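You operate a simulated robot arm through the tools that you are given. There is no shell and no other tool.

You are at the controls of a simulated robot arm. One attempt, no reset.

TASK
Shut the purge point down: gauge, pressure knob and display at 0.
Fine: shut the cylinder handwheel, then bleed the line, then turn the knob; reset the display.

It is judged by the outcome, as a careful person would: the job done as asked, and still so three seconds after it is handed in. It fails if anything else is knocked over, pushed out of place, dropped, spilled or broken.

THE ROBOT
A 6-joint arm with a two-finger parallel gripper, fixed in place. Base frame: the origin is on the floor under the middle of its stand, x ahead of it, y to its left, z up; the work surface is at about z = 0.86. Units: m, rad, N and s.
With the tool pointing down near the work surface it reaches from about 0.24 to 0.66 m from the base axis. Its first joint turns from -2.897 to 2.897 rad. Payload 1.57 kg.
The TCP is the grasp point between the finger pads, 0.03 m short of the fingertips. In the tool frame z runs along the fingers and y along their closing line. Largest opening 0.11 m; finger width 0.024, thickness 0.012; the body of the gripper, 0.048 by 0.112 m, starts 0.078 m behind the TCP.
Orientation is that of the tool frame in the base frame, as a unit quaternion [w, x, y, z]. With the fingers straight down and closing along the base's y, the tool's x points along the base's -x, its y along +y and its z along -z.

THE INTERFACE
- The arm moves only by the tool jog_arm. Its argument "steps" is text: rows parted by semicolons, each of 6 numbers parted by spaces: the shift along the tool's x, y, z in m, then the turn, a rotation vector about the tool's x, y, z in rad. In form: x y z rx ry rz; .... A call has 1 to 20 rows; each row shifts and turns the commanded pose from where the row before left it, along the tool's axes as they then stand. "fingers" is the finger opening in m, from 0 to 0.11, set as the call begins (left out, the last holds). Rows are played at 5 a second. More than 0.05 m and 0.15 rad between two rows, or a gripper value outside its range, and nothing of the call is played. Where a pose cannot be reached the arm comes as near as it can. A force on the tool above 40 N (or 10 N above the force at the start of the call, whichever is more), or a blocked arm, ends the call early, and 0.2 s more pass. Each finger travels about 0.108 m/s and halts on what it meets, pressing with about 21 N; the grip force reading is that of the motor and also rises with nothing between the fingers. The clock runs only during rows and for 0.2 s after the last one: add rows that do not move to give the fingers time. The reply holds the time, the measured pose of the TCP, the force on the tool along the base axes, the opening and the grip force, in the units named above and with some noise, with the torque about the TCP (base axes, N m) and any sound that the robot's microphone picked up, and new pictures: "show" is both (left out), scene, wrist or none.
- Cameras (640 x 400 px; columns grow to the right, rows downward): "scene" is fixed at [0.3971, 0.6594, 1.5721]; the picture's right is [-1.00, 0.09, 0.00], its down [0.04, 0.42, -0.91] and it looks along [-0.08, -0.90, -0.42] (base axes); focal length 372 px, centre (320, 200). "wrist" rides on the gripper at [0.07, 0.016, -0.141] in the tool frame; the picture's right is [-0.23, 0.97, 0.00], its down [-0.86, -0.20, -0.48] and it looks along [-0.47, -0.11, 0.88] (tool axes); focal length 222 px, centre (320, 200). There is no depth. A picture from a camera that has moved, and an enlarged one, comes with that camera's place and axes in the base frame and with its lens. The place of the scene camera against the robot may be out by one fixed shift of up to 0.012 m in any direction.
- move_column(by): moves the trunk up (or, below 0, down) by that many m; the arm rides with it, the base frame stays. It gives what a move gives, with no picture.
- inspect(camera, box): a new picture of the part [left, top, right, bottom] of that camera's present view, enlarged. It takes no simulated time.
- hand_in(): hands the job in; it is judged then, once.

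Nothing tells you positions but the pictures and the camera data. Unless the task says otherwise, let go and move clear before handing in.

The tools are called after "Request:" as name(argument=value, ...) on one line, values as JSON. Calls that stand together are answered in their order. jog_arm: Moves the arm, as the interface text tells. Its arguments: {"type":"object","properties":{"steps":{"type":"string"},"fingers":{"type":"number"},"show":{"type":"string","enum":["both","scene","wrist","none"]}},"required":["steps"]} The other tools are called the same way: move_column (by) moves the trunk up or down; inspect (camera, box) takes an enlarged picture of a part of a camera's view; hand_in () hands the job in.

At the start:

```text
time: 0.0
ee_pos: [0.231, -0.3437, 1.3869]
ee_rot: [0.0, 0.0, 1.0, 0.0]
force: [0.0, -0.2, 0.4]
torque: [0.0, 0.01, -0.03]
finger_gap: 0.1099
gripper_force: 0.0
trunk travel left (down, up): [-0.325, 0.265]
```

scene: 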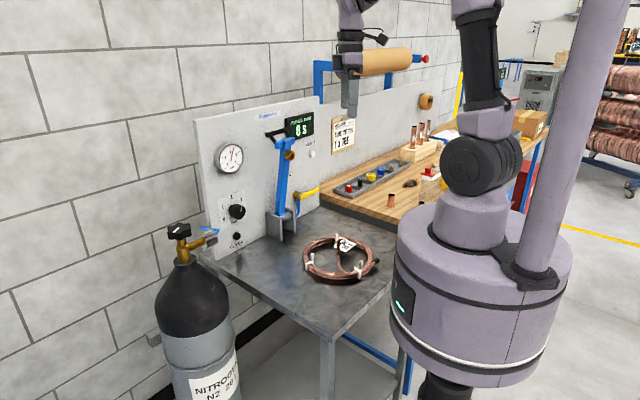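
wrist: 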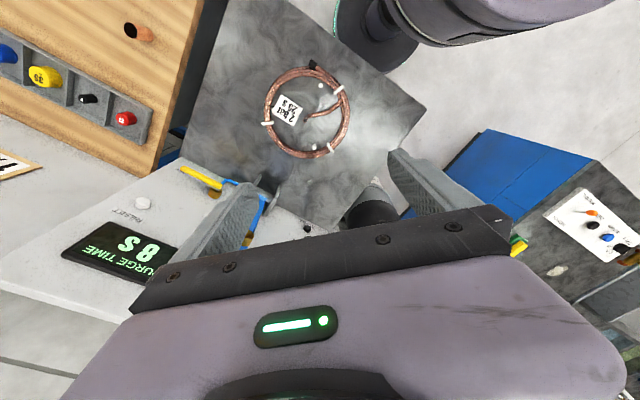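

I see a panel with a gauge, a display, a knob, a lever with a blue handle, and a nitrogen cylinder with a black handwheel to the left of it. I'll enlarge the views before I move anything.

Request:
inspect(camera="scene", box=[200, 100, 360, 200])

Request:
inspect(camera="scene", box=[150, 180, 310, 280])

Request:
inspect(camera="scene", box=[300, 100, 460, 200])

Request:
inspect(camera="wrist", box=[40, 140, 360, 340])

Request:
inspect(camera="scene", box=[200, 130, 280, 180])

Request:
inspect(camera="scene", box=[210, 185, 274, 255])

```text
4.00 times, centred on (280, 150) of scene
camera zoom: at [0.3971, 0.6594, 1.5721], right [-1.0, 0.09, 0.0], down [0.04, 0.42, -0.91], along [-0.08, -0.9, -0.42], focal length 1486 px, centre (480, 400)
```

zoom: 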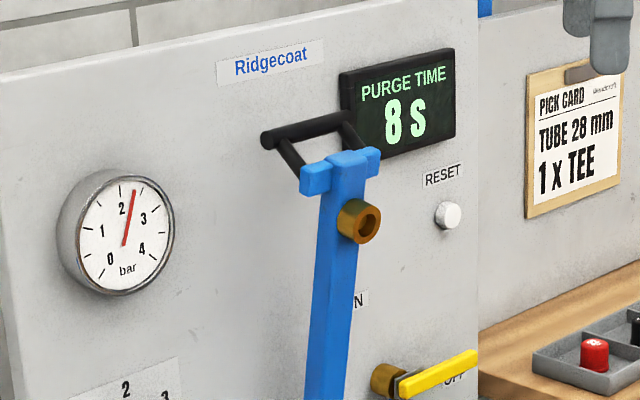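

```text
4.00 times, centred on (230, 230) of scene
camera zoom: at [0.3971, 0.6594, 1.5721], right [-1.0, 0.09, 0.0], down [0.04, 0.42, -0.91], along [-0.08, -0.9, -0.42], focal length 1486 px, centre (680, 80)
```

zoom: 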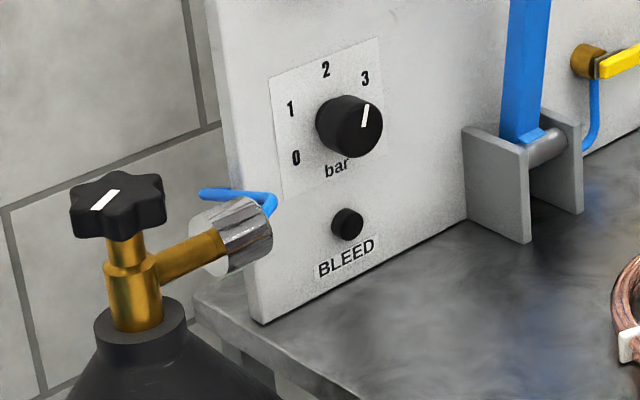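

```text
4.00 times, centred on (380, 150) of scene
camera zoom: at [0.3971, 0.6594, 1.5721], right [-1.0, 0.09, 0.0], down [0.04, 0.42, -0.91], along [-0.08, -0.9, -0.42], focal length 1486 px, centre (80, 400)
```

zoom: 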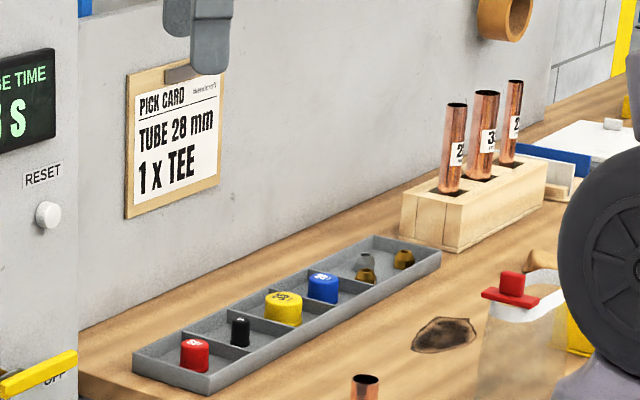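

```text
2.00 times, centred on (200, 240) of wrist
camera zoom: at [0.1626, -0.327, 1.5274], right [0.23, 0.97, 0.0], down [0.86, -0.2, 0.48], along [0.47, -0.11, -0.88], focal length 444 px, centre (560, 120)
```

zoom: 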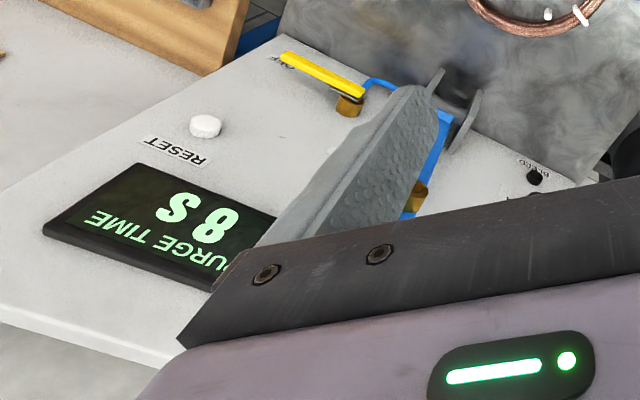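

```text
8.00 times, centred on (240, 155) of scene
camera zoom: at [0.3971, 0.6594, 1.5721], right [-1.0, 0.09, 0.0], down [0.04, 0.42, -0.91], along [-0.08, -0.9, -0.42], focal length 2973 px, centre (960, 560)
```

zoom: 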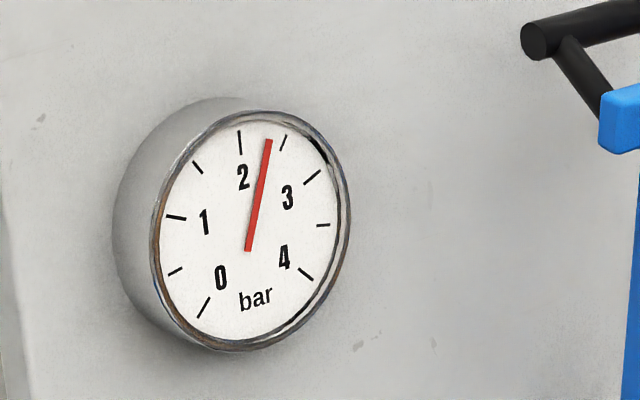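

```text
5.71 times, centred on (242, 220) of scene
camera zoom: at [0.3971, 0.6594, 1.5721], right [-1.0, 0.09, 0.0], down [0.04, 0.42, -0.91], along [-0.08, -0.9, -0.42], focal length 2123 px, centre (766, 86)
```

zoom: 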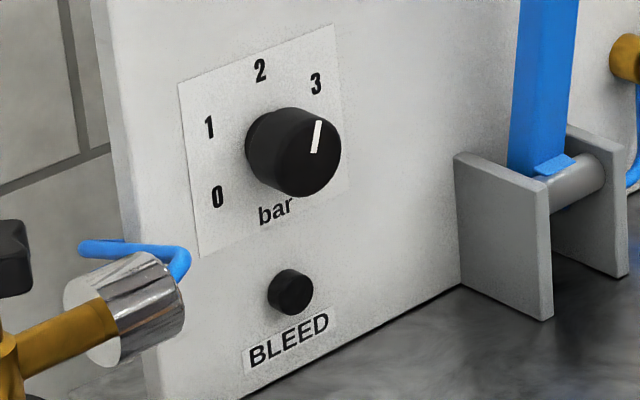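

The panel stands about 45° to the base axes. Rough positions: RESET (0.30, -0.75, 1.12), knob (0.57, -0.46, 1.02), BLEED (0.59, -0.47, 0.92), with the handwheel near x 0.7, y -0.25. I'll turn the wrist in place so the camera faces outward and gives me a better look.

Request:
jog_arm(steps="0 0 0 0 0 -0.147; 0 0 0 0 0 -0.147; 0 0 0 0 0 -0.147; 0 0 0 0 0 -0.147; 0 0 0 0 0 -0.147; 0 0 0 0 0 -0.147; 0 0 0 0 0 -0.147; 0 0 0 0 0 -0.147; 0 0 0 0 0 -0.147; 0 0 0 0 0 -0.147; 0 0 0 0 0 -0.147; 0 0 0 0 0 -0.147; 0 0 0 0 0 -0.147; 0 0 0 0 0 -0.147; 0 0 0 0 0 -0.147; 0 0 0 0 0 -0.147")

```text
time: 3.4
ee_pos: [0.3561, -0.1518, 1.2562]
ee_rot: [0.015, 0.919, -0.393, 0.004]
force: [0.2, 0.4, -0.1]
torque: [-0.03, 0.0, 0.03]
finger_gap: 0.11
gripper_force: 0.1
out of reach, approached as far as the arm can: row 11, 12, 13, 14, 15, 16
trunk travel left (down, up): [-0.325, 0.265]
camera wrist: at [0.3933, -0.209, 1.3989], right [-0.86, -0.51, 0.02], down [-0.45, 0.77, 0.46], along [-0.25, 0.39, -0.89], focal length 222 px, centre (320, 200)
```

scene: 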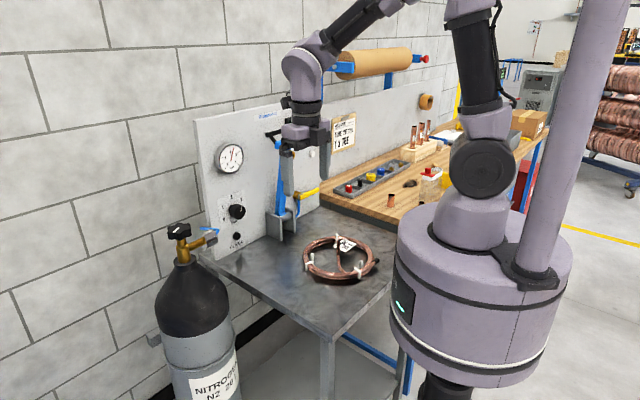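
wrist: 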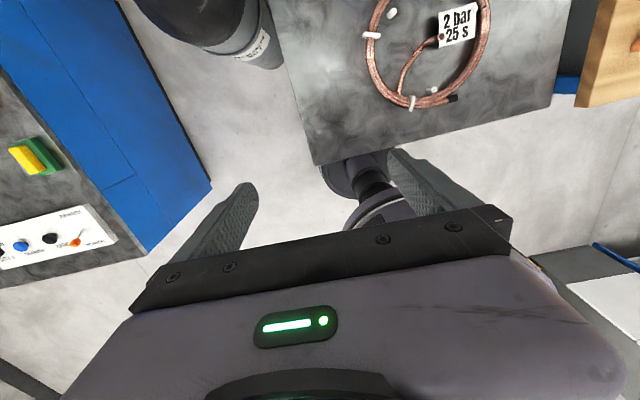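

The turn ran into a joint limit, so the arm drifted, but the tool x axis now points outward. Next I'll tilt the tool outward to put the panel and cylinder in the wrist camera's view.

Request:
jog_arm(steps="0 0 0 0 0.15 0; 0 0 0 0 0.15 0; 0 0 0 0 0.15 0; 0 0 0 0 0.15 0; 0 0 0 0 0.15 0; 0 0 0 0 0.15 0")

```text
time: 4.8
ee_pos: [0.405, -0.1596, 1.2775]
ee_rot: [0.168, 0.832, -0.347, 0.4]
force: [0.8, -0.2, 0.3]
torque: [-0.01, 0.02, -0.01]
finger_gap: 0.1099
gripper_force: 0.0
out of reach, approached as far as the arm can: row 5, 6
trunk travel left (down, up): [-0.325, 0.265]
camera wrist: at [0.3458, -0.1219, 1.4205], right [-0.79, -0.58, -0.18], down [-0.5, 0.79, -0.37], along [0.35, -0.21, -0.91], focal length 222 px, centre (320, 200)
```

scene: 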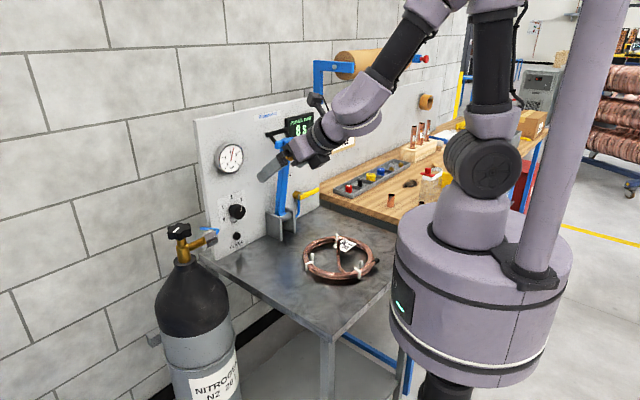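
wrist: 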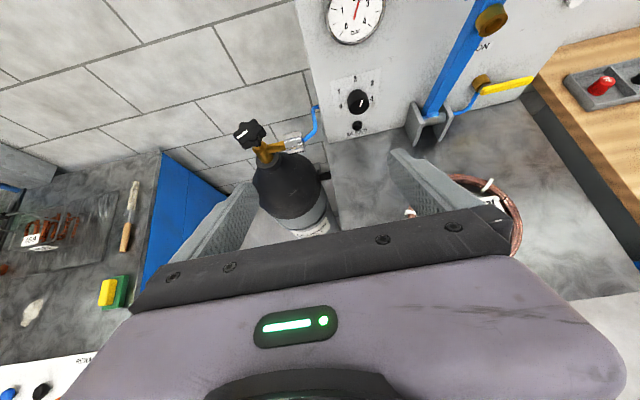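

From the two views, the handwheel triangulates to about (0.70, -0.245, 1.075). I'll check how the commanded pose behaves with a null row, and zoom in on the wheel.

Request:
jog_arm(steps="0 0 0 0 0 0", show="none")

Request:
inspect(camera="wrist", box=[220, 60, 400, 240])

Request:
inspect(camera="scene", box=[155, 210, 235, 270])

```text
time: 5.2
ee_pos: [0.4049, -0.1598, 1.2783]
ee_rot: [0.168, 0.831, -0.348, 0.4]
force: [0.2, -0.2, 0.7]
torque: [-0.02, 0.02, -0.01]
finger_gap: 0.1099
gripper_force: 0.0
trunk travel left (down, up): [-0.325, 0.265]
```

```text
2.22 times, centred on (310, 150) of wrist
camera zoom: at [0.3456, -0.1222, 1.4208], right [-0.79, -0.58, -0.18], down [-0.5, 0.79, -0.37], along [0.36, -0.21, -0.91], focal length 494 px, centre (342, 311)
```

zoom: 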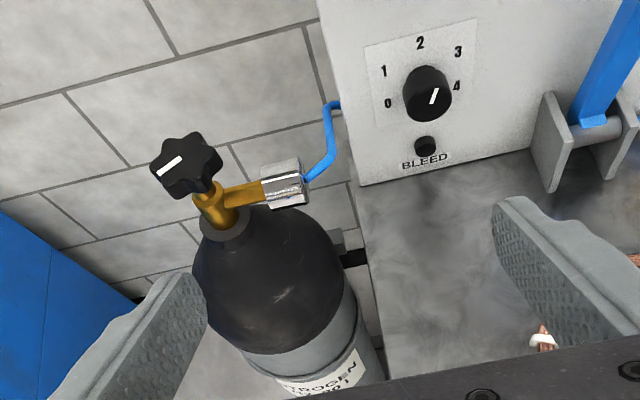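

```text
6.67 times, centred on (195, 240) of scene
camera zoom: at [0.3971, 0.6594, 1.5721], right [-1.0, 0.09, 0.0], down [0.04, 0.42, -0.91], along [-0.08, -0.9, -0.42], focal length 2477 px, centre (1153, -67)
```

zoom: 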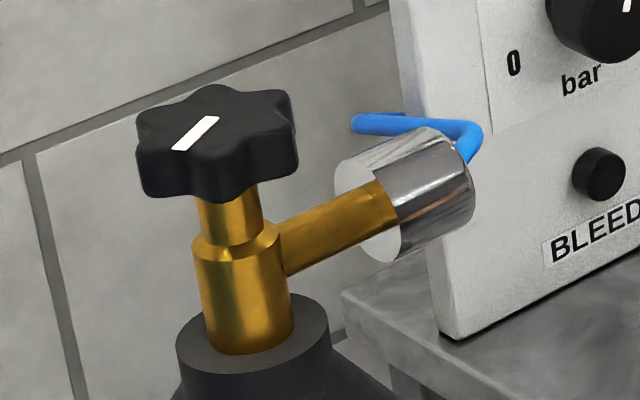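

The handwheel is a six-lobe star knob about 66 mm across. I'll bring the tool upright and move toward a point above it to test the reach.

Request:
jog_arm(steps="0 0 0 0 -0.15 0; 0 0 0 0 -0.15 0; 0 0 0 0 -0.15 0; 0 0 0 0 -0.15 0; 0 0 0 0 -0.15 0; 0 0 0 0 -0.148 0; 0.0328 -0.0192 0 0 0 0; 0.0328 -0.0192 0 0 0 0; 0.0328 -0.0192 0 0 0 0; 0.0328 -0.0192 0 0 0 0; 0.0328 -0.0192 0 0 0 0; 0.0328 -0.0192 0 0 0 0")

```text
time: 7.8
ee_pos: [0.6081, -0.1399, 1.2361]
ee_rot: [0.004, 0.921, -0.39, 0.006]
force: [1.5, -0.4, 0.4]
torque: [0.03, 0.02, -0.02]
finger_gap: 0.1099
gripper_force: 0.1
out of reach, approached as far as the arm can: row 6, 7, 8, 9, 10, 11, 12
trunk travel left (down, up): [-0.325, 0.265]
camera wrist: at [0.6444, -0.1988, 1.3781], right [-0.86, -0.52, 0.0], down [-0.46, 0.76, 0.47], along [-0.24, 0.4, -0.88], focal length 222 px, centre (320, 200)
```

scene: 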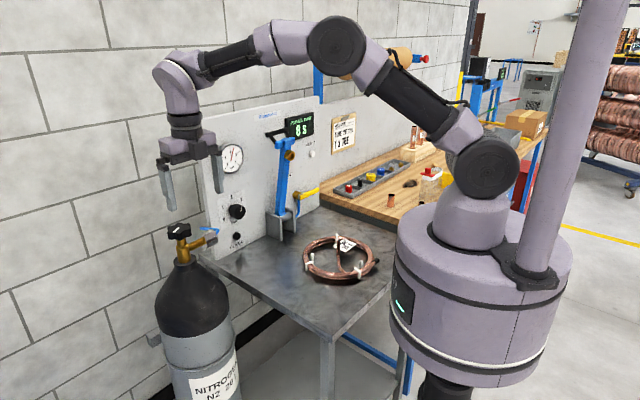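
wrist: 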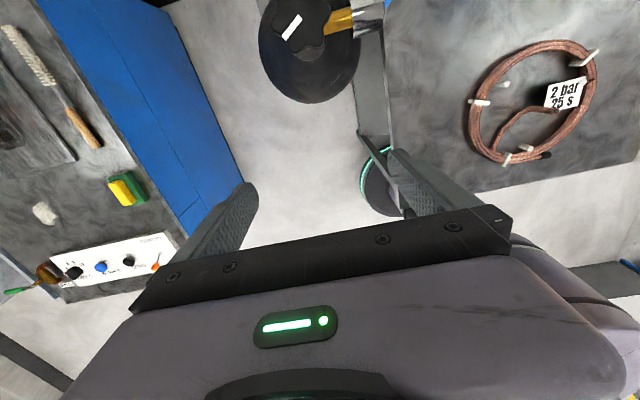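

Upright works, but joint 6 sits at its counter-clockwise limit, which is useful because closing the wheel means turning clockwise. I'll turn a little clockwise and move over the wheel.

Request:
jog_arm(steps="0 0 0 0 0 0.13; 0 0 0 0 0 0.13; 0.0341 -0.0073 0 0 0 0; 0.0341 -0.0073 0 0 0 0; 0.0341 -0.0073 0 0 0 0; 0.0341 -0.0073 0 0 0 0")

```text
time: 9.2
ee_pos: [0.6456, -0.2075, 1.221]
ee_rot: [0.001, 0.864, -0.503, 0.002]
force: [-0.3, -0.1, -0.8]
torque: [0.02, 0.02, -0.02]
finger_gap: 0.11
gripper_force: 0.0
out of reach, approached as far as the arm can: row 4, 5, 6
trunk travel left (down, up): [-0.325, 0.265]
camera wrist: at [0.6644, -0.2746, 1.3625], right [-0.96, -0.29, 0.0], down [-0.25, 0.84, 0.47], along [-0.13, 0.46, -0.88], focal length 222 px, centre (320, 200)
```

scene: 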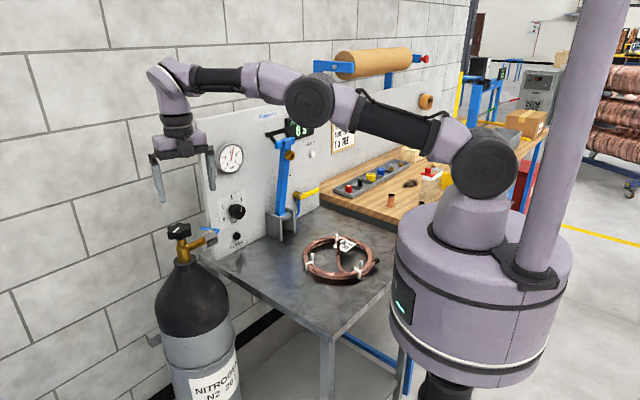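
wrist: 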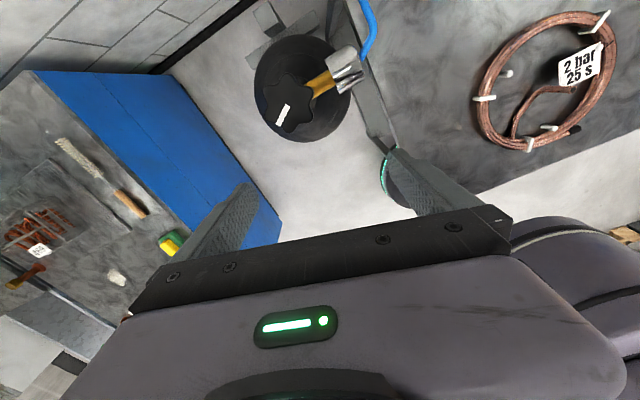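

The arm is nearly straight at 0.68 m with the tool upright, so I'll need some outward tilt to reach the wheel. I'll zoom in to fix its position exactly.

Request:
inspect(camera="wrist", box=[240, 40, 380, 160])

```text
3.33 times, centred on (310, 100) of wrist
camera zoom: at [0.6644, -0.2746, 1.3625], right [-0.96, -0.29, 0.0], down [-0.25, 0.84, 0.47], along [-0.13, 0.46, -0.88], focal length 740 px, centre (353, 533)
```

zoom: 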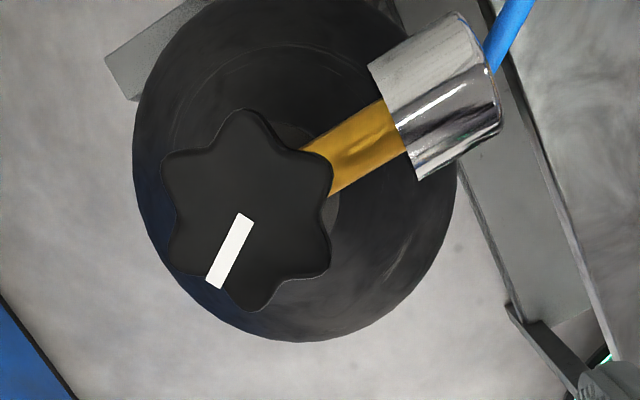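

Two wrist views agree on the wheel top at about (0.693, -0.241, 1.081), 0.73 m out. An outward lean of about 0.2 rad should reach it, so I'll lean and move to a point just above it.

Request:
jog_arm(steps="0 0 0 0.066 0.075 0; 0 0 0 0.066 0.075 0; 0.0146 -0.0021 0.0296 0 0 0; 0.0146 -0.0021 0.0296 0 0 0; 0 0 0 0 0 0")

```text
time: 10.4
ee_pos: [0.6723, -0.2364, 1.1663]
ee_rot: [-0.02, 0.861, -0.499, 0.099]
force: [-0.1, 0.8, 0.3]
torque: [0.0, -0.04, -0.01]
finger_gap: 0.1103
gripper_force: 0.0
trunk travel left (down, up): [-0.325, 0.265]
camera wrist: at [0.6655, -0.2935, 1.3128], right [-0.94, -0.29, -0.16], down [-0.33, 0.87, 0.37], along [0.03, 0.4, -0.92], focal length 222 px, centre (320, 200)
```

scene: 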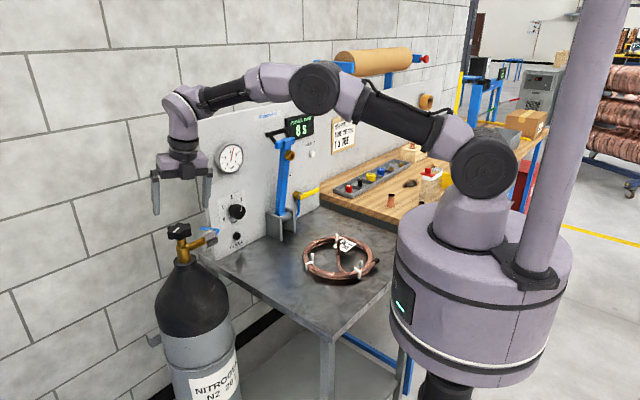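
wrist: 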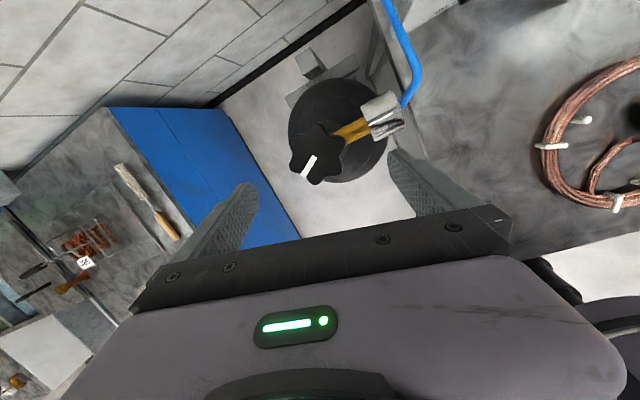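

All rows were reached, and the wheel sits on the tool axis between the open fingers. I'll zoom in to see how the lobes line up with the finger closing line.

Request:
inspect(camera="wrist", box=[224, 90, 416, 210])

Request:
inspect(camera="scene", box=[130, 140, 258, 270])

```text
3.33 times, centred on (320, 150) of wrist
camera zoom: at [0.6655, -0.2935, 1.3128], right [-0.94, -0.29, -0.16], down [-0.33, 0.87, 0.37], along [0.03, 0.4, -0.92], focal length 740 px, centre (320, 367)
```

zoom: 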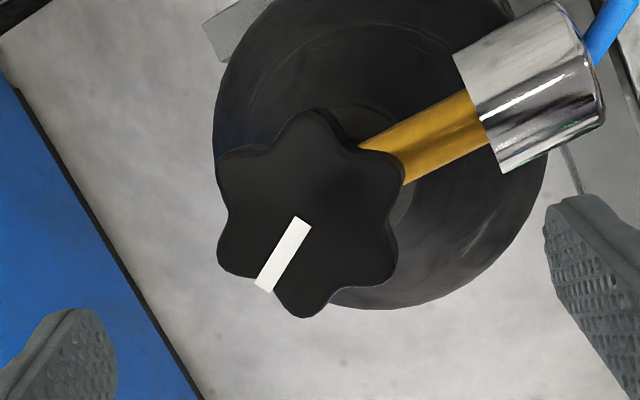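

```text
3.08 times, centred on (194, 205) of scene
camera zoom: at [0.3971, 0.6594, 1.5721], right [-1.0, 0.09, 0.0], down [0.04, 0.42, -0.91], along [-0.08, -0.9, -0.42], focal length 1143 px, centre (708, 185)
```

zoom: 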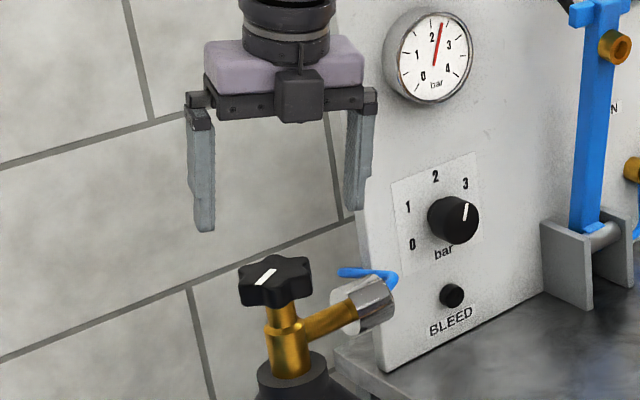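

The wheel is centred to within about 3 mm. Turning a further ~0.28 rad lines the fingers up with two opposite valleys, so I'll do that and check again.

Request:
jog_arm(steps="0.003 -0.003 0 0 0 0.14; 0 0 0 0 0 0.14; 0 0 0.03 0 0 0; 0 0 0 0 0 0", show="wrist")

Request:
inspect(camera="wrist", box=[224, 90, 416, 210])

```text
time: 11.4
ee_pos: [0.6821, -0.2394, 1.1389]
ee_rot: [-0.033, 0.782, -0.614, 0.097]
force: [-0.1, -0.6, 0.2]
torque: [-0.01, 0.0, -0.01]
finger_gap: 0.1101
gripper_force: 0.1
trunk travel left (down, up): [-0.325, 0.265]
camera wrist: at [0.6548, -0.3001, 1.2818], right [-0.98, -0.02, -0.19], down [-0.09, 0.91, 0.41], along [0.16, 0.42, -0.89], focal length 222 px, centre (320, 200)
```

wrist: 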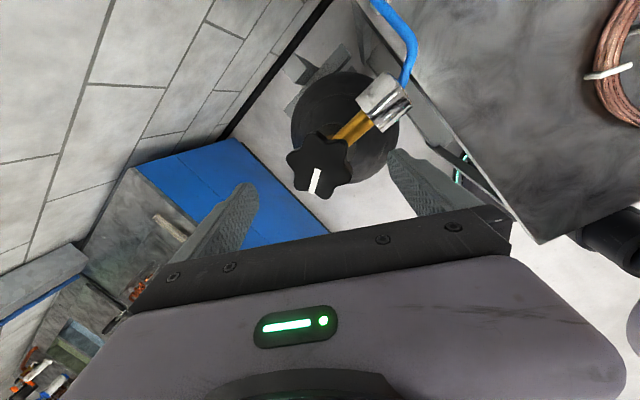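

```text
3.33 times, centred on (320, 150) of wrist
camera zoom: at [0.6548, -0.3001, 1.2818], right [-0.98, -0.02, -0.19], down [-0.09, 0.91, 0.41], along [0.16, 0.42, -0.89], focal length 740 px, centre (320, 367)
```

zoom: 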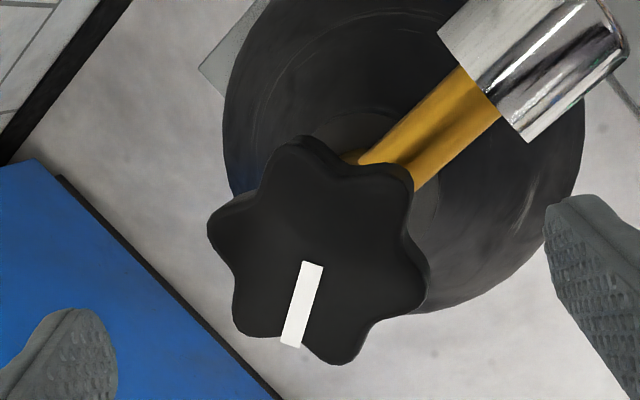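

The closing line now matches a valley pair and the centre is on the tool axis. I'll narrow the opening a little and come down to the wheel, staying above the chrome nut.

Request:
jog_arm(steps="0 0 0 0 0 0; 0 0 0.017 0 0 0; 0 0 0.017 0 0 0; 0 0 0.016 0 0 0; 0 0 0 0 0 0", fingers=0.095)

Request:
inspect(camera="scene", box=[130, 160, 258, 270])

Request:
inspect(camera="wrist", box=[224, 110, 416, 230])

```text
time: 12.6
ee_pos: [0.6906, -0.2413, 1.0902]
ee_rot: [-0.033, 0.783, -0.613, 0.096]
force: [-0.1, -0.1, 0.0]
torque: [-0.02, 0.02, 0.02]
finger_gap: 0.0949
gripper_force: 0.0
trunk travel left (down, up): [-0.325, 0.265]
camera wrist: at [0.6652, -0.3022, 1.2332], right [-0.98, -0.02, -0.19], down [-0.1, 0.91, 0.41], along [0.16, 0.42, -0.89], focal length 222 px, centre (320, 200)
```

scene: 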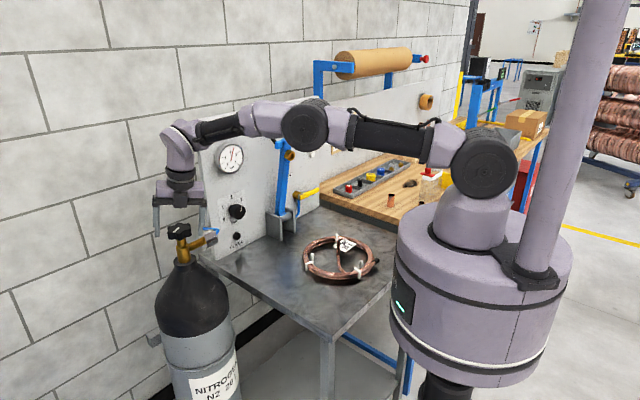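
wrist: 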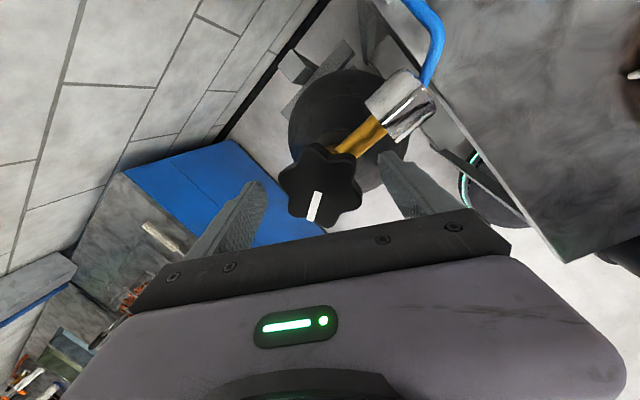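

```text
3.64 times, centred on (194, 215) of scene
camera zoom: at [0.3971, 0.6594, 1.5721], right [-1.0, 0.09, 0.0], down [0.04, 0.42, -0.91], along [-0.08, -0.9, -0.42], focal length 1351 px, centre (778, 146)
```

zoom: 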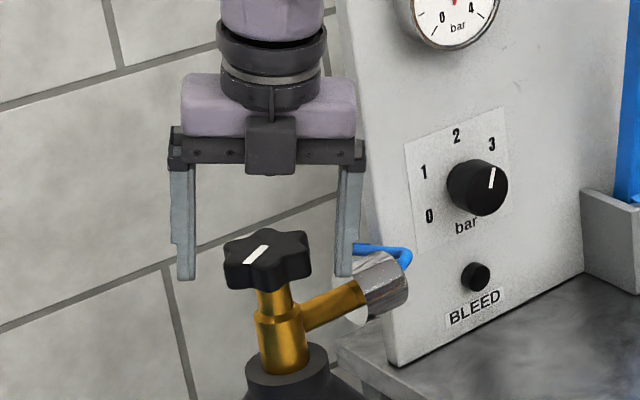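

```text
3.33 times, centred on (320, 170) of wrist
camera zoom: at [0.6652, -0.3022, 1.2332], right [-0.98, -0.02, -0.19], down [-0.1, 0.91, 0.41], along [0.16, 0.42, -0.89], focal length 740 px, centre (320, 300)
```

zoom: 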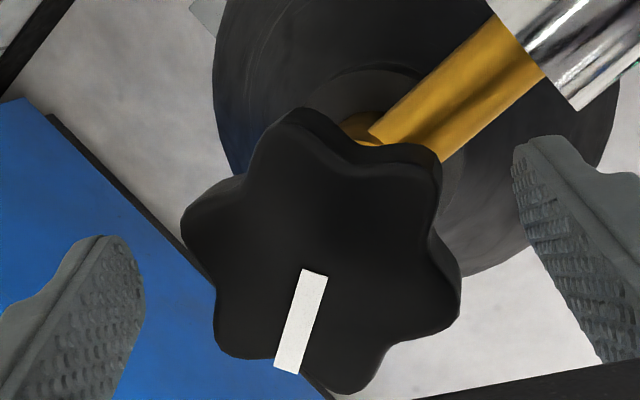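

Both fingers straddle the wheel evenly and clear the nut. I'll close on it now.

Request:
jog_arm(steps="0 0 0 0 0 0; 0 0 0 0 0 0; 0 0 0 0 0 0; 0 0 0 0 0 0", fingers=0)

Request:
inspect(camera="wrist", box=[224, 110, 416, 230])

```text
time: 13.6
ee_pos: [0.6913, -0.2418, 1.0888]
ee_rot: [-0.033, 0.782, -0.615, 0.095]
force: [-8.2, -1.4, -8.0]
torque: [-0.44, 0.75, 0.02]
finger_gap: 0.0662
gripper_force: 45.1
trunk travel left (down, up): [-0.325, 0.265]
camera wrist: at [0.6648, -0.3028, 1.2325], right [-0.98, -0.02, -0.19], down [-0.09, 0.91, 0.41], along [0.16, 0.42, -0.89], focal length 222 px, centre (320, 200)
```

scene: 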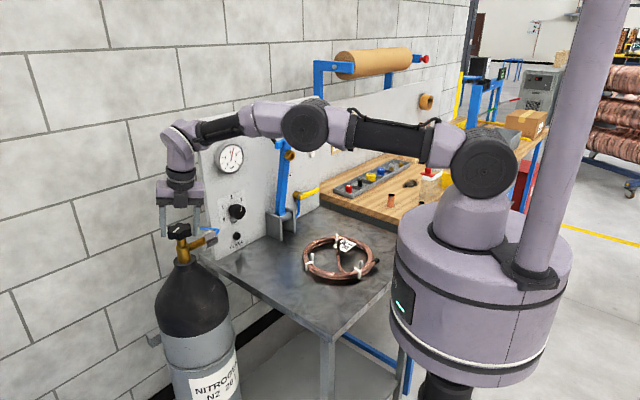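
wrist: 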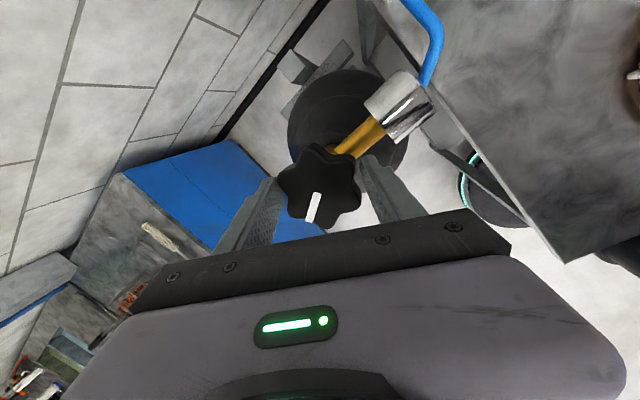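

```text
3.33 times, centred on (320, 170) of wrist
camera zoom: at [0.6648, -0.3028, 1.2325], right [-0.98, -0.02, -0.19], down [-0.09, 0.91, 0.41], along [0.16, 0.42, -0.89], focal length 740 px, centre (320, 300)
```

zoom: 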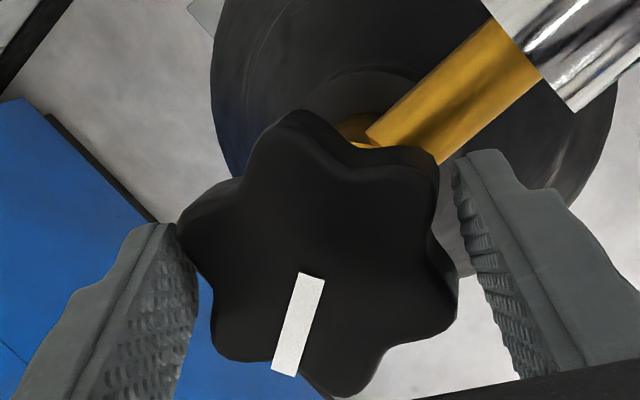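

The grip is on at a 66 mm gap. I'll start turning clockwise as seen from above, gently, and watch torque and sound.

Request:
jog_arm(steps="0 0 0 0 0 0.1; 0 0 0 0 0 0.1; 0 0 0 0 0 0.1; 0 0 0 0 0 0.1; 0 0 0 0 0 0.1")

Request:
inspect(camera="wrist", box=[224, 110, 416, 230])

```text
time: 14.8
ee_pos: [0.6889, -0.2412, 1.0901]
ee_rot: [0.055, -0.607, 0.789, -0.084]
force: [-16.5, 2.1, -7.9]
torque: [-1.05, 1.13, 0.04]
finger_gap: 0.0667
gripper_force: 44.5
trunk travel left (down, up): [-0.325, 0.265]
camera wrist: at [0.6296, -0.2948, 1.2261], right [-0.86, 0.46, -0.2], down [0.32, 0.81, 0.5], along [0.39, 0.37, -0.85], focal length 222 px, centre (320, 200)
```

scene: 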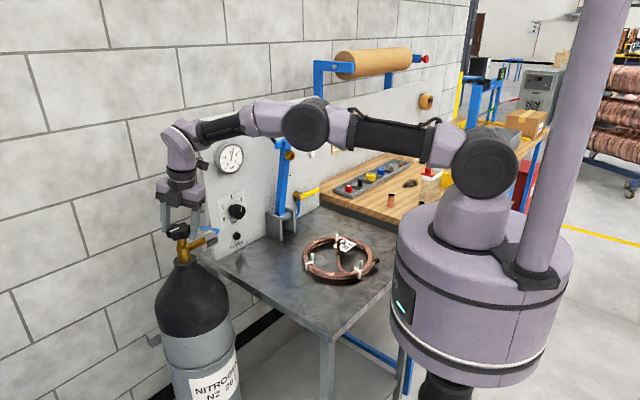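
wrist: 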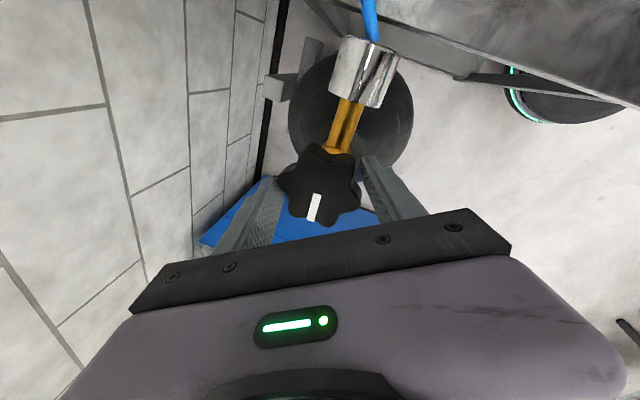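

```text
3.33 times, centred on (320, 170) of wrist
camera zoom: at [0.6296, -0.2948, 1.2261], right [-0.86, 0.46, -0.2], down [0.32, 0.81, 0.5], along [0.39, 0.37, -0.85], focal length 740 px, centre (320, 300)
```

zoom: 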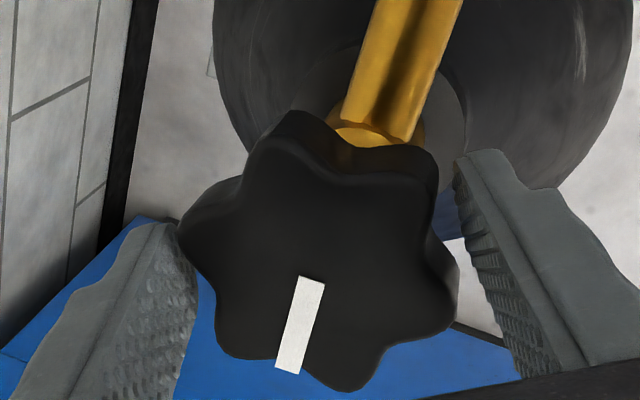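

The wheel turns with the gripper and the torque is low. I'll relieve the small side force and keep turning clockwise.

Request:
jog_arm(steps="0 0.001 0 0 0 0.1; 0 0.001 0 0 0 0.1; 0 0 0 0 0 0.1; 0 0 0 0 0 0.1; 0 0 0 0 0 0.1; 0 0 0 0 0 0.1; 0 0 0 0 0 0.1; 0 0 0 0 0 0.1")

Request:
inspect(camera="wrist", box=[224, 110, 416, 230])

Request:
inspect(camera="scene", box=[130, 140, 258, 250])

```text
time: 16.6
ee_pos: [0.6889, -0.2393, 1.0901]
ee_rot: [0.084, -0.251, 0.963, -0.057]
force: [-10.9, 7.0, -0.1]
torque: [-0.27, 1.0, 0.08]
finger_gap: 0.0658
gripper_force: 45.1
trunk travel left (down, up): [-0.325, 0.265]
camera wrist: at [0.5944, -0.2503, 1.2166], right [-0.27, 0.96, -0.12], down [0.74, 0.28, 0.61], along [0.62, 0.08, -0.78], focal length 222 px, centre (320, 200)
```

scene: 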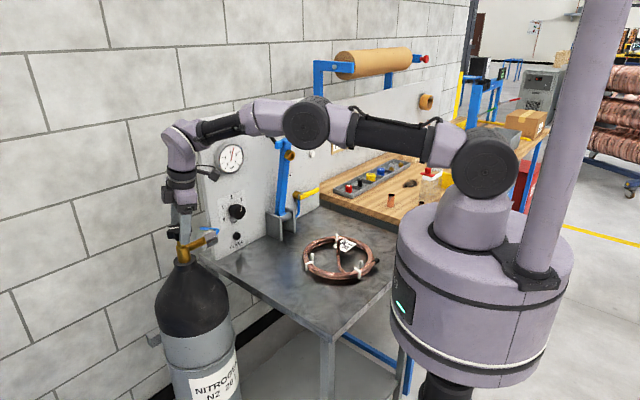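
wrist: 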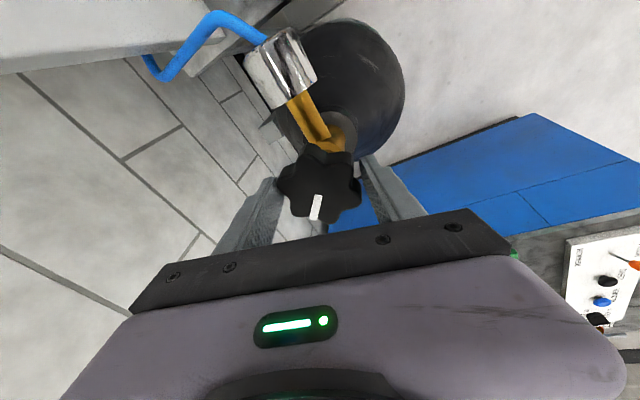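

```text
3.33 times, centred on (320, 170) of wrist
camera zoom: at [0.5944, -0.2503, 1.2166], right [-0.27, 0.96, -0.12], down [0.74, 0.28, 0.61], along [0.62, 0.08, -0.78], focal length 740 px, centre (320, 300)
```

zoom: 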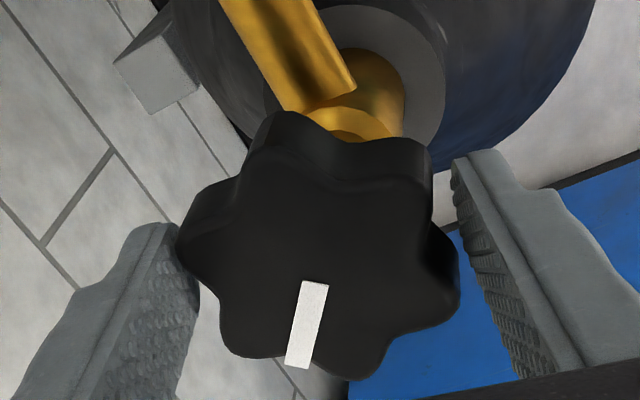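

```text
3.64 times, centred on (194, 195) of scene
camera zoom: at [0.3971, 0.6594, 1.5721], right [-1.0, 0.09, 0.0], down [0.04, 0.42, -0.91], along [-0.08, -0.9, -0.42], focal length 1351 px, centre (778, 218)
```

zoom: 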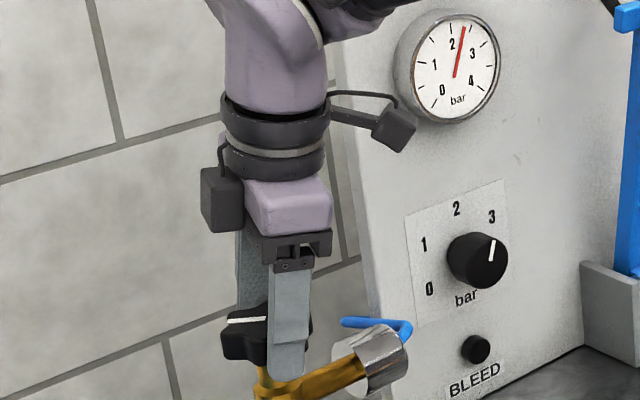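

That's 1.3 rad so far and the wheel still turns freely. I'll continue.

Request:
jog_arm(steps="0 0.001 0 0 0 0.1; 0.0005 0.0005 0 0 0 0.1; 0 0 0 0 0 0.1; 0 0 0 0 0 0.1; 0 0 0 0 0 0.1; 0 0 0 0 0 0.1; 0 0 0 0 0 0.1; 0 0 0 0 0 0.1; 0 0 0 0 0 0.1; 0 0 0 0 0 0.1", show="wrist")

Request:
inspect(camera="wrist", box=[224, 110, 416, 230])

Request:
inspect(camera="scene", box=[130, 140, 258, 250])

```text
time: 18.8
ee_pos: [0.6889, -0.2382, 1.0885]
ee_rot: [0.1, 0.24, 0.965, -0.008]
force: [0.5, 8.4, 1.5]
torque: [-1.77, 0.15, 0.02]
finger_gap: 0.0625
gripper_force: 45.2
trunk travel left (down, up): [-0.325, 0.265]
camera wrist: at [0.6096, -0.1816, 1.2136], right [0.65, 0.76, 0.07], down [0.55, -0.54, 0.63], along [0.52, -0.37, -0.77], focal length 222 px, centre (320, 200)
```

wrist: 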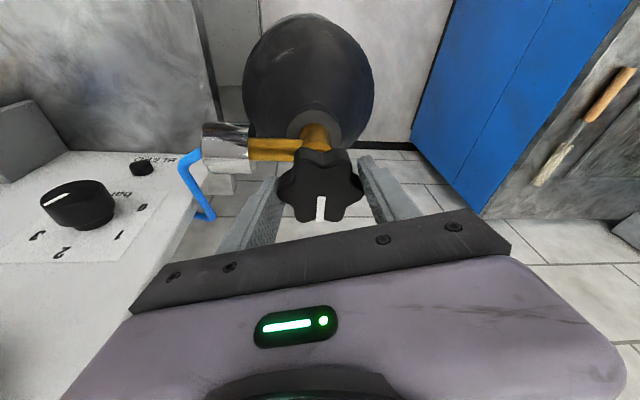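

```text
3.33 times, centred on (320, 170) of wrist
camera zoom: at [0.6096, -0.1816, 1.2136], right [0.65, 0.76, 0.07], down [0.55, -0.54, 0.63], along [0.52, -0.37, -0.77], focal length 740 px, centre (320, 300)
```

zoom: 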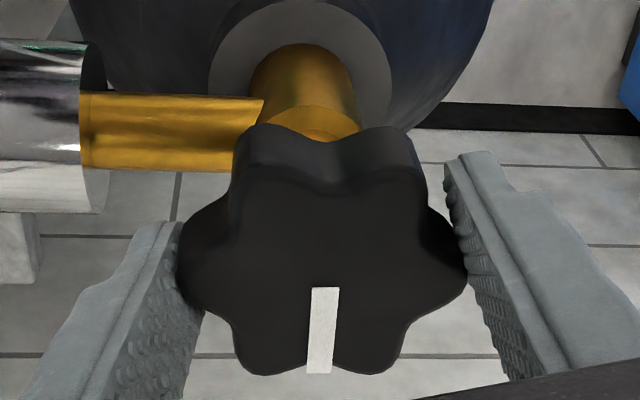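

```text
3.64 times, centred on (194, 195) of scene
camera zoom: at [0.3971, 0.6594, 1.5721], right [-1.0, 0.09, 0.0], down [0.04, 0.42, -0.91], along [-0.08, -0.9, -0.42], focal length 1351 px, centre (778, 218)
```

zoom: 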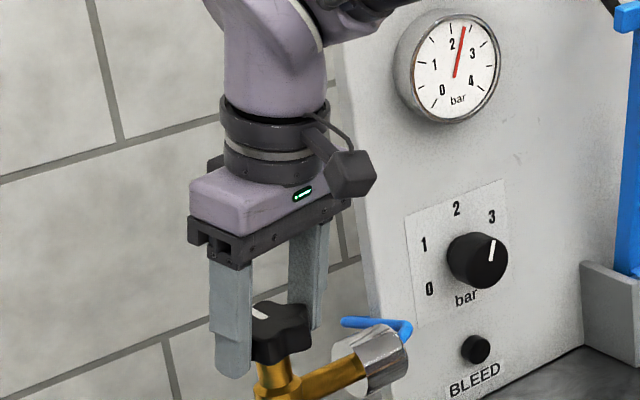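

It's at 2.3 rad total now with no stop felt; the wheel only shifted slightly in the pads. I'll keep turning clockwise.

Request:
jog_arm(steps="0 0 0 0 0 0.1; 0 0 0 0 0 0.1; 0 0 0 0 0 0.1; 0 0 0 0 0 0.1; 0 0 0 0 0 0.1; 0 0 0 0 0 0.1", show="wrist")

Request:
inspect(camera="wrist", box=[224, 110, 416, 230])

Request:
inspect(camera="scene", box=[130, 140, 258, 250])

```text
time: 20.2
ee_pos: [0.6902, -0.2382, 1.087]
ee_rot: [0.099, 0.515, 0.851, 0.021]
force: [8.9, 10.4, 1.2]
torque: [-0.66, 0.33, 1.65]
finger_gap: 0.064
gripper_force: 44.9
trunk travel left (down, up): [-0.325, 0.265]
camera wrist: at [0.6461, -0.1588, 1.2186], right [0.95, 0.26, 0.17], down [0.12, -0.81, 0.57], along [0.28, -0.52, -0.81], focal length 222 px, centre (320, 200)
```

wrist: 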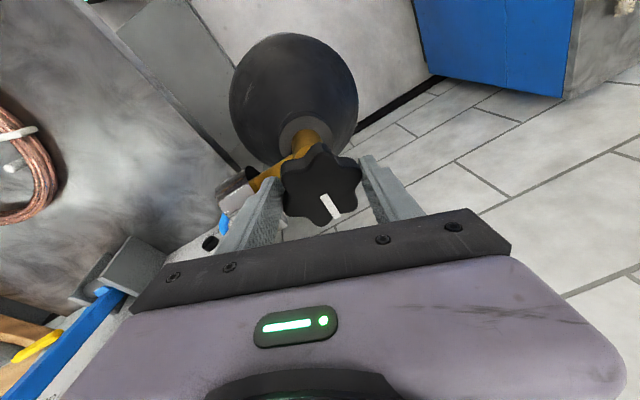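

```text
3.33 times, centred on (320, 170) of wrist
camera zoom: at [0.6461, -0.1588, 1.2186], right [0.95, 0.26, 0.17], down [0.12, -0.81, 0.57], along [0.28, -0.52, -0.81], focal length 740 px, centre (320, 300)
```

zoom: 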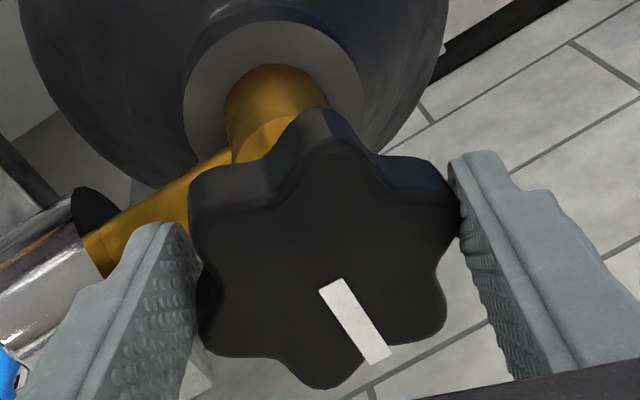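

```text
3.64 times, centred on (194, 195) of scene
camera zoom: at [0.3971, 0.6594, 1.5721], right [-1.0, 0.09, 0.0], down [0.04, 0.42, -0.91], along [-0.08, -0.9, -0.42], focal length 1351 px, centre (778, 218)
```

zoom: 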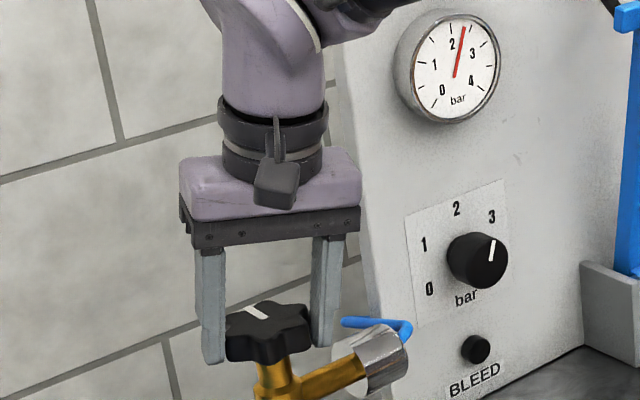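

Torque about vertical jumped to +1.65 N·m and the wheel slipped in the pads. The mark has gone about 125° clockwise and looks to be at its stop. I'll regrip in a valley and twist gently to confirm.

Request:
jog_arm(steps="0 0 0 0 0 0; 0 0 0 0 0 0; 0 0 0 0 0 0.1; 0 0 0 0 0 0.1; 0 0 0 0 0 0", fingers=0.092, show="wrist")

Request:
inspect(camera="wrist", box=[224, 110, 416, 230])

```text
time: 21.4
ee_pos: [0.688, -0.239, 1.0881]
ee_rot: [0.096, 0.599, 0.795, 0.032]
force: [-0.6, 0.0, 0.1]
torque: [-0.05, -0.02, 0.02]
finger_gap: 0.0917
gripper_force: 0.1
trunk travel left (down, up): [-0.325, 0.265]
camera wrist: at [0.659, -0.1585, 1.2219], right [0.98, 0.06, 0.19], down [-0.05, -0.84, 0.54], along [0.19, -0.53, -0.82], focal length 222 px, centre (320, 200)
```

wrist: 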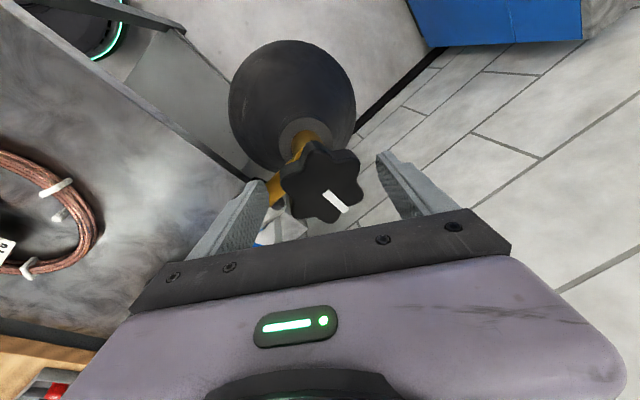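

```text
3.33 times, centred on (320, 170) of wrist
camera zoom: at [0.659, -0.1585, 1.2219], right [0.98, 0.06, 0.19], down [-0.05, -0.84, 0.54], along [0.19, -0.53, -0.82], focal length 740 px, centre (320, 300)
```

zoom: 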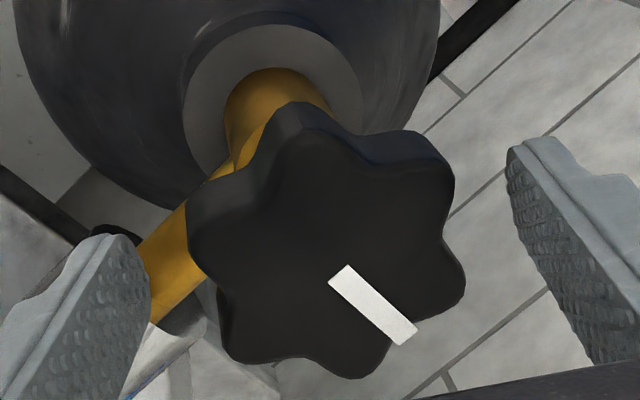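

The fingers line up with a valley again and the mark points at about -47°. I'll close and twist gently to confirm the stop.

Request:
jog_arm(steps="0 0 0 0 0 0; 0 0 0 0 0 0; 0 0 0 0 0 0; 0 0 0 0 0 0.08; 0 0 0 0 0 0.08; 0 0 0 0 0 0.08", fingers=0, show="wrist")

Request:
inspect(camera="wrist", box=[224, 110, 416, 230])

```text
time: 22.8
ee_pos: [0.6912, -0.2392, 1.0881]
ee_rot: [0.092, 0.689, 0.718, 0.04]
force: [20.2, 9.5, 7.8]
torque: [-0.07, 0.23, 0.55]
finger_gap: 0.0655
gripper_force: 44.5
trunk travel left (down, up): [-0.325, 0.265]
camera wrist: at [0.6775, -0.1583, 1.2246], right [0.96, -0.18, 0.2], down [-0.26, -0.83, 0.5], along [0.08, -0.53, -0.85], focal length 222 px, centre (320, 200)
```

wrist: 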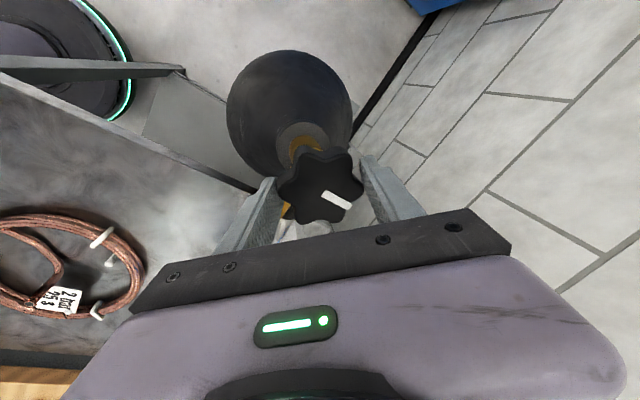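

```text
3.33 times, centred on (320, 170) of wrist
camera zoom: at [0.6775, -0.1583, 1.2246], right [0.96, -0.18, 0.2], down [-0.26, -0.83, 0.5], along [0.08, -0.53, -0.85], focal length 740 px, centre (320, 300)
```

zoom: 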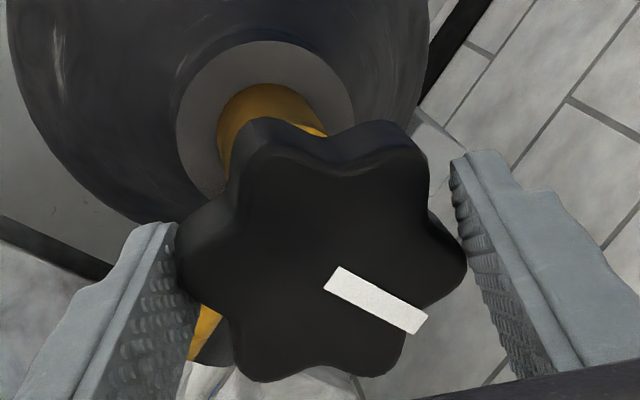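

The mark stayed at about -45° while the gripper slipped around it, so the handwheel is at its closed stop. I'll release and back straight off.

Request:
jog_arm(steps="0 0 0 0 0 0; 0 0 0 0 0 0; 0 0 -0.03 0 0 0; 0 0 -0.04 0 0 0; 0 0 -0.04 0 0 0; 0 0 -0.04 0 0 0", fingers=0.1)

Request:
inspect(camera="scene", box=[130, 140, 258, 250])

```text
time: 24.2
ee_pos: [0.6572, -0.2285, 1.2359]
ee_rot: [0.091, 0.689, 0.718, 0.042]
force: [0.5, -0.6, -0.6]
torque: [0.02, -0.02, 0.01]
finger_gap: 0.1002
gripper_force: 0.2
trunk travel left (down, up): [-0.325, 0.265]
camera wrist: at [0.6443, -0.1495, 1.3729], right [0.96, -0.18, 0.2], down [-0.26, -0.83, 0.49], along [0.08, -0.53, -0.85], focal length 222 px, centre (320, 200)
```

scene: 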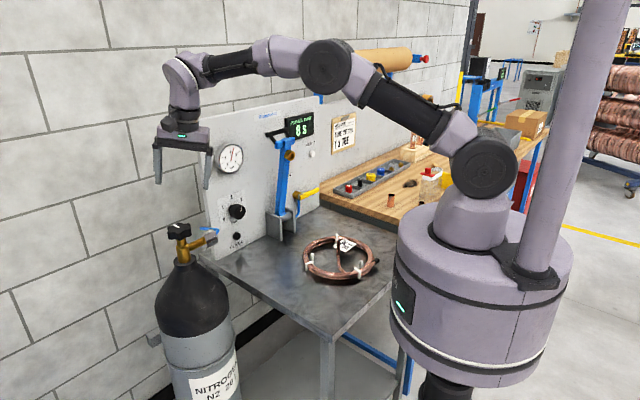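
wrist: 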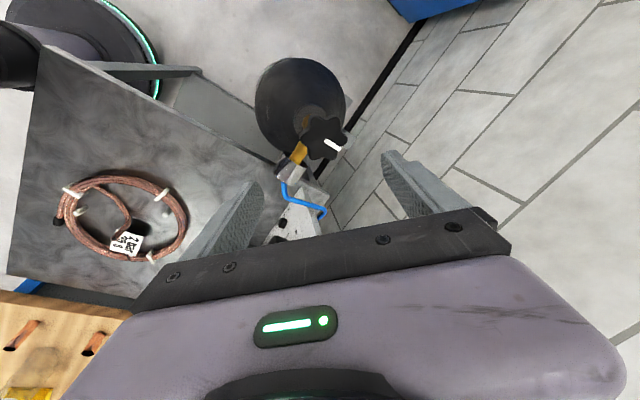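

```text
3.64 times, centred on (194, 195) of scene
camera zoom: at [0.3971, 0.6594, 1.5721], right [-1.0, 0.09, 0.0], down [0.04, 0.42, -0.91], along [-0.08, -0.9, -0.42], focal length 1351 px, centre (778, 218)
```

zoom: 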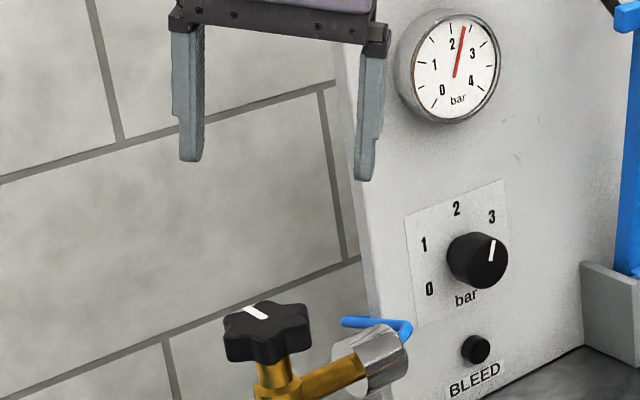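

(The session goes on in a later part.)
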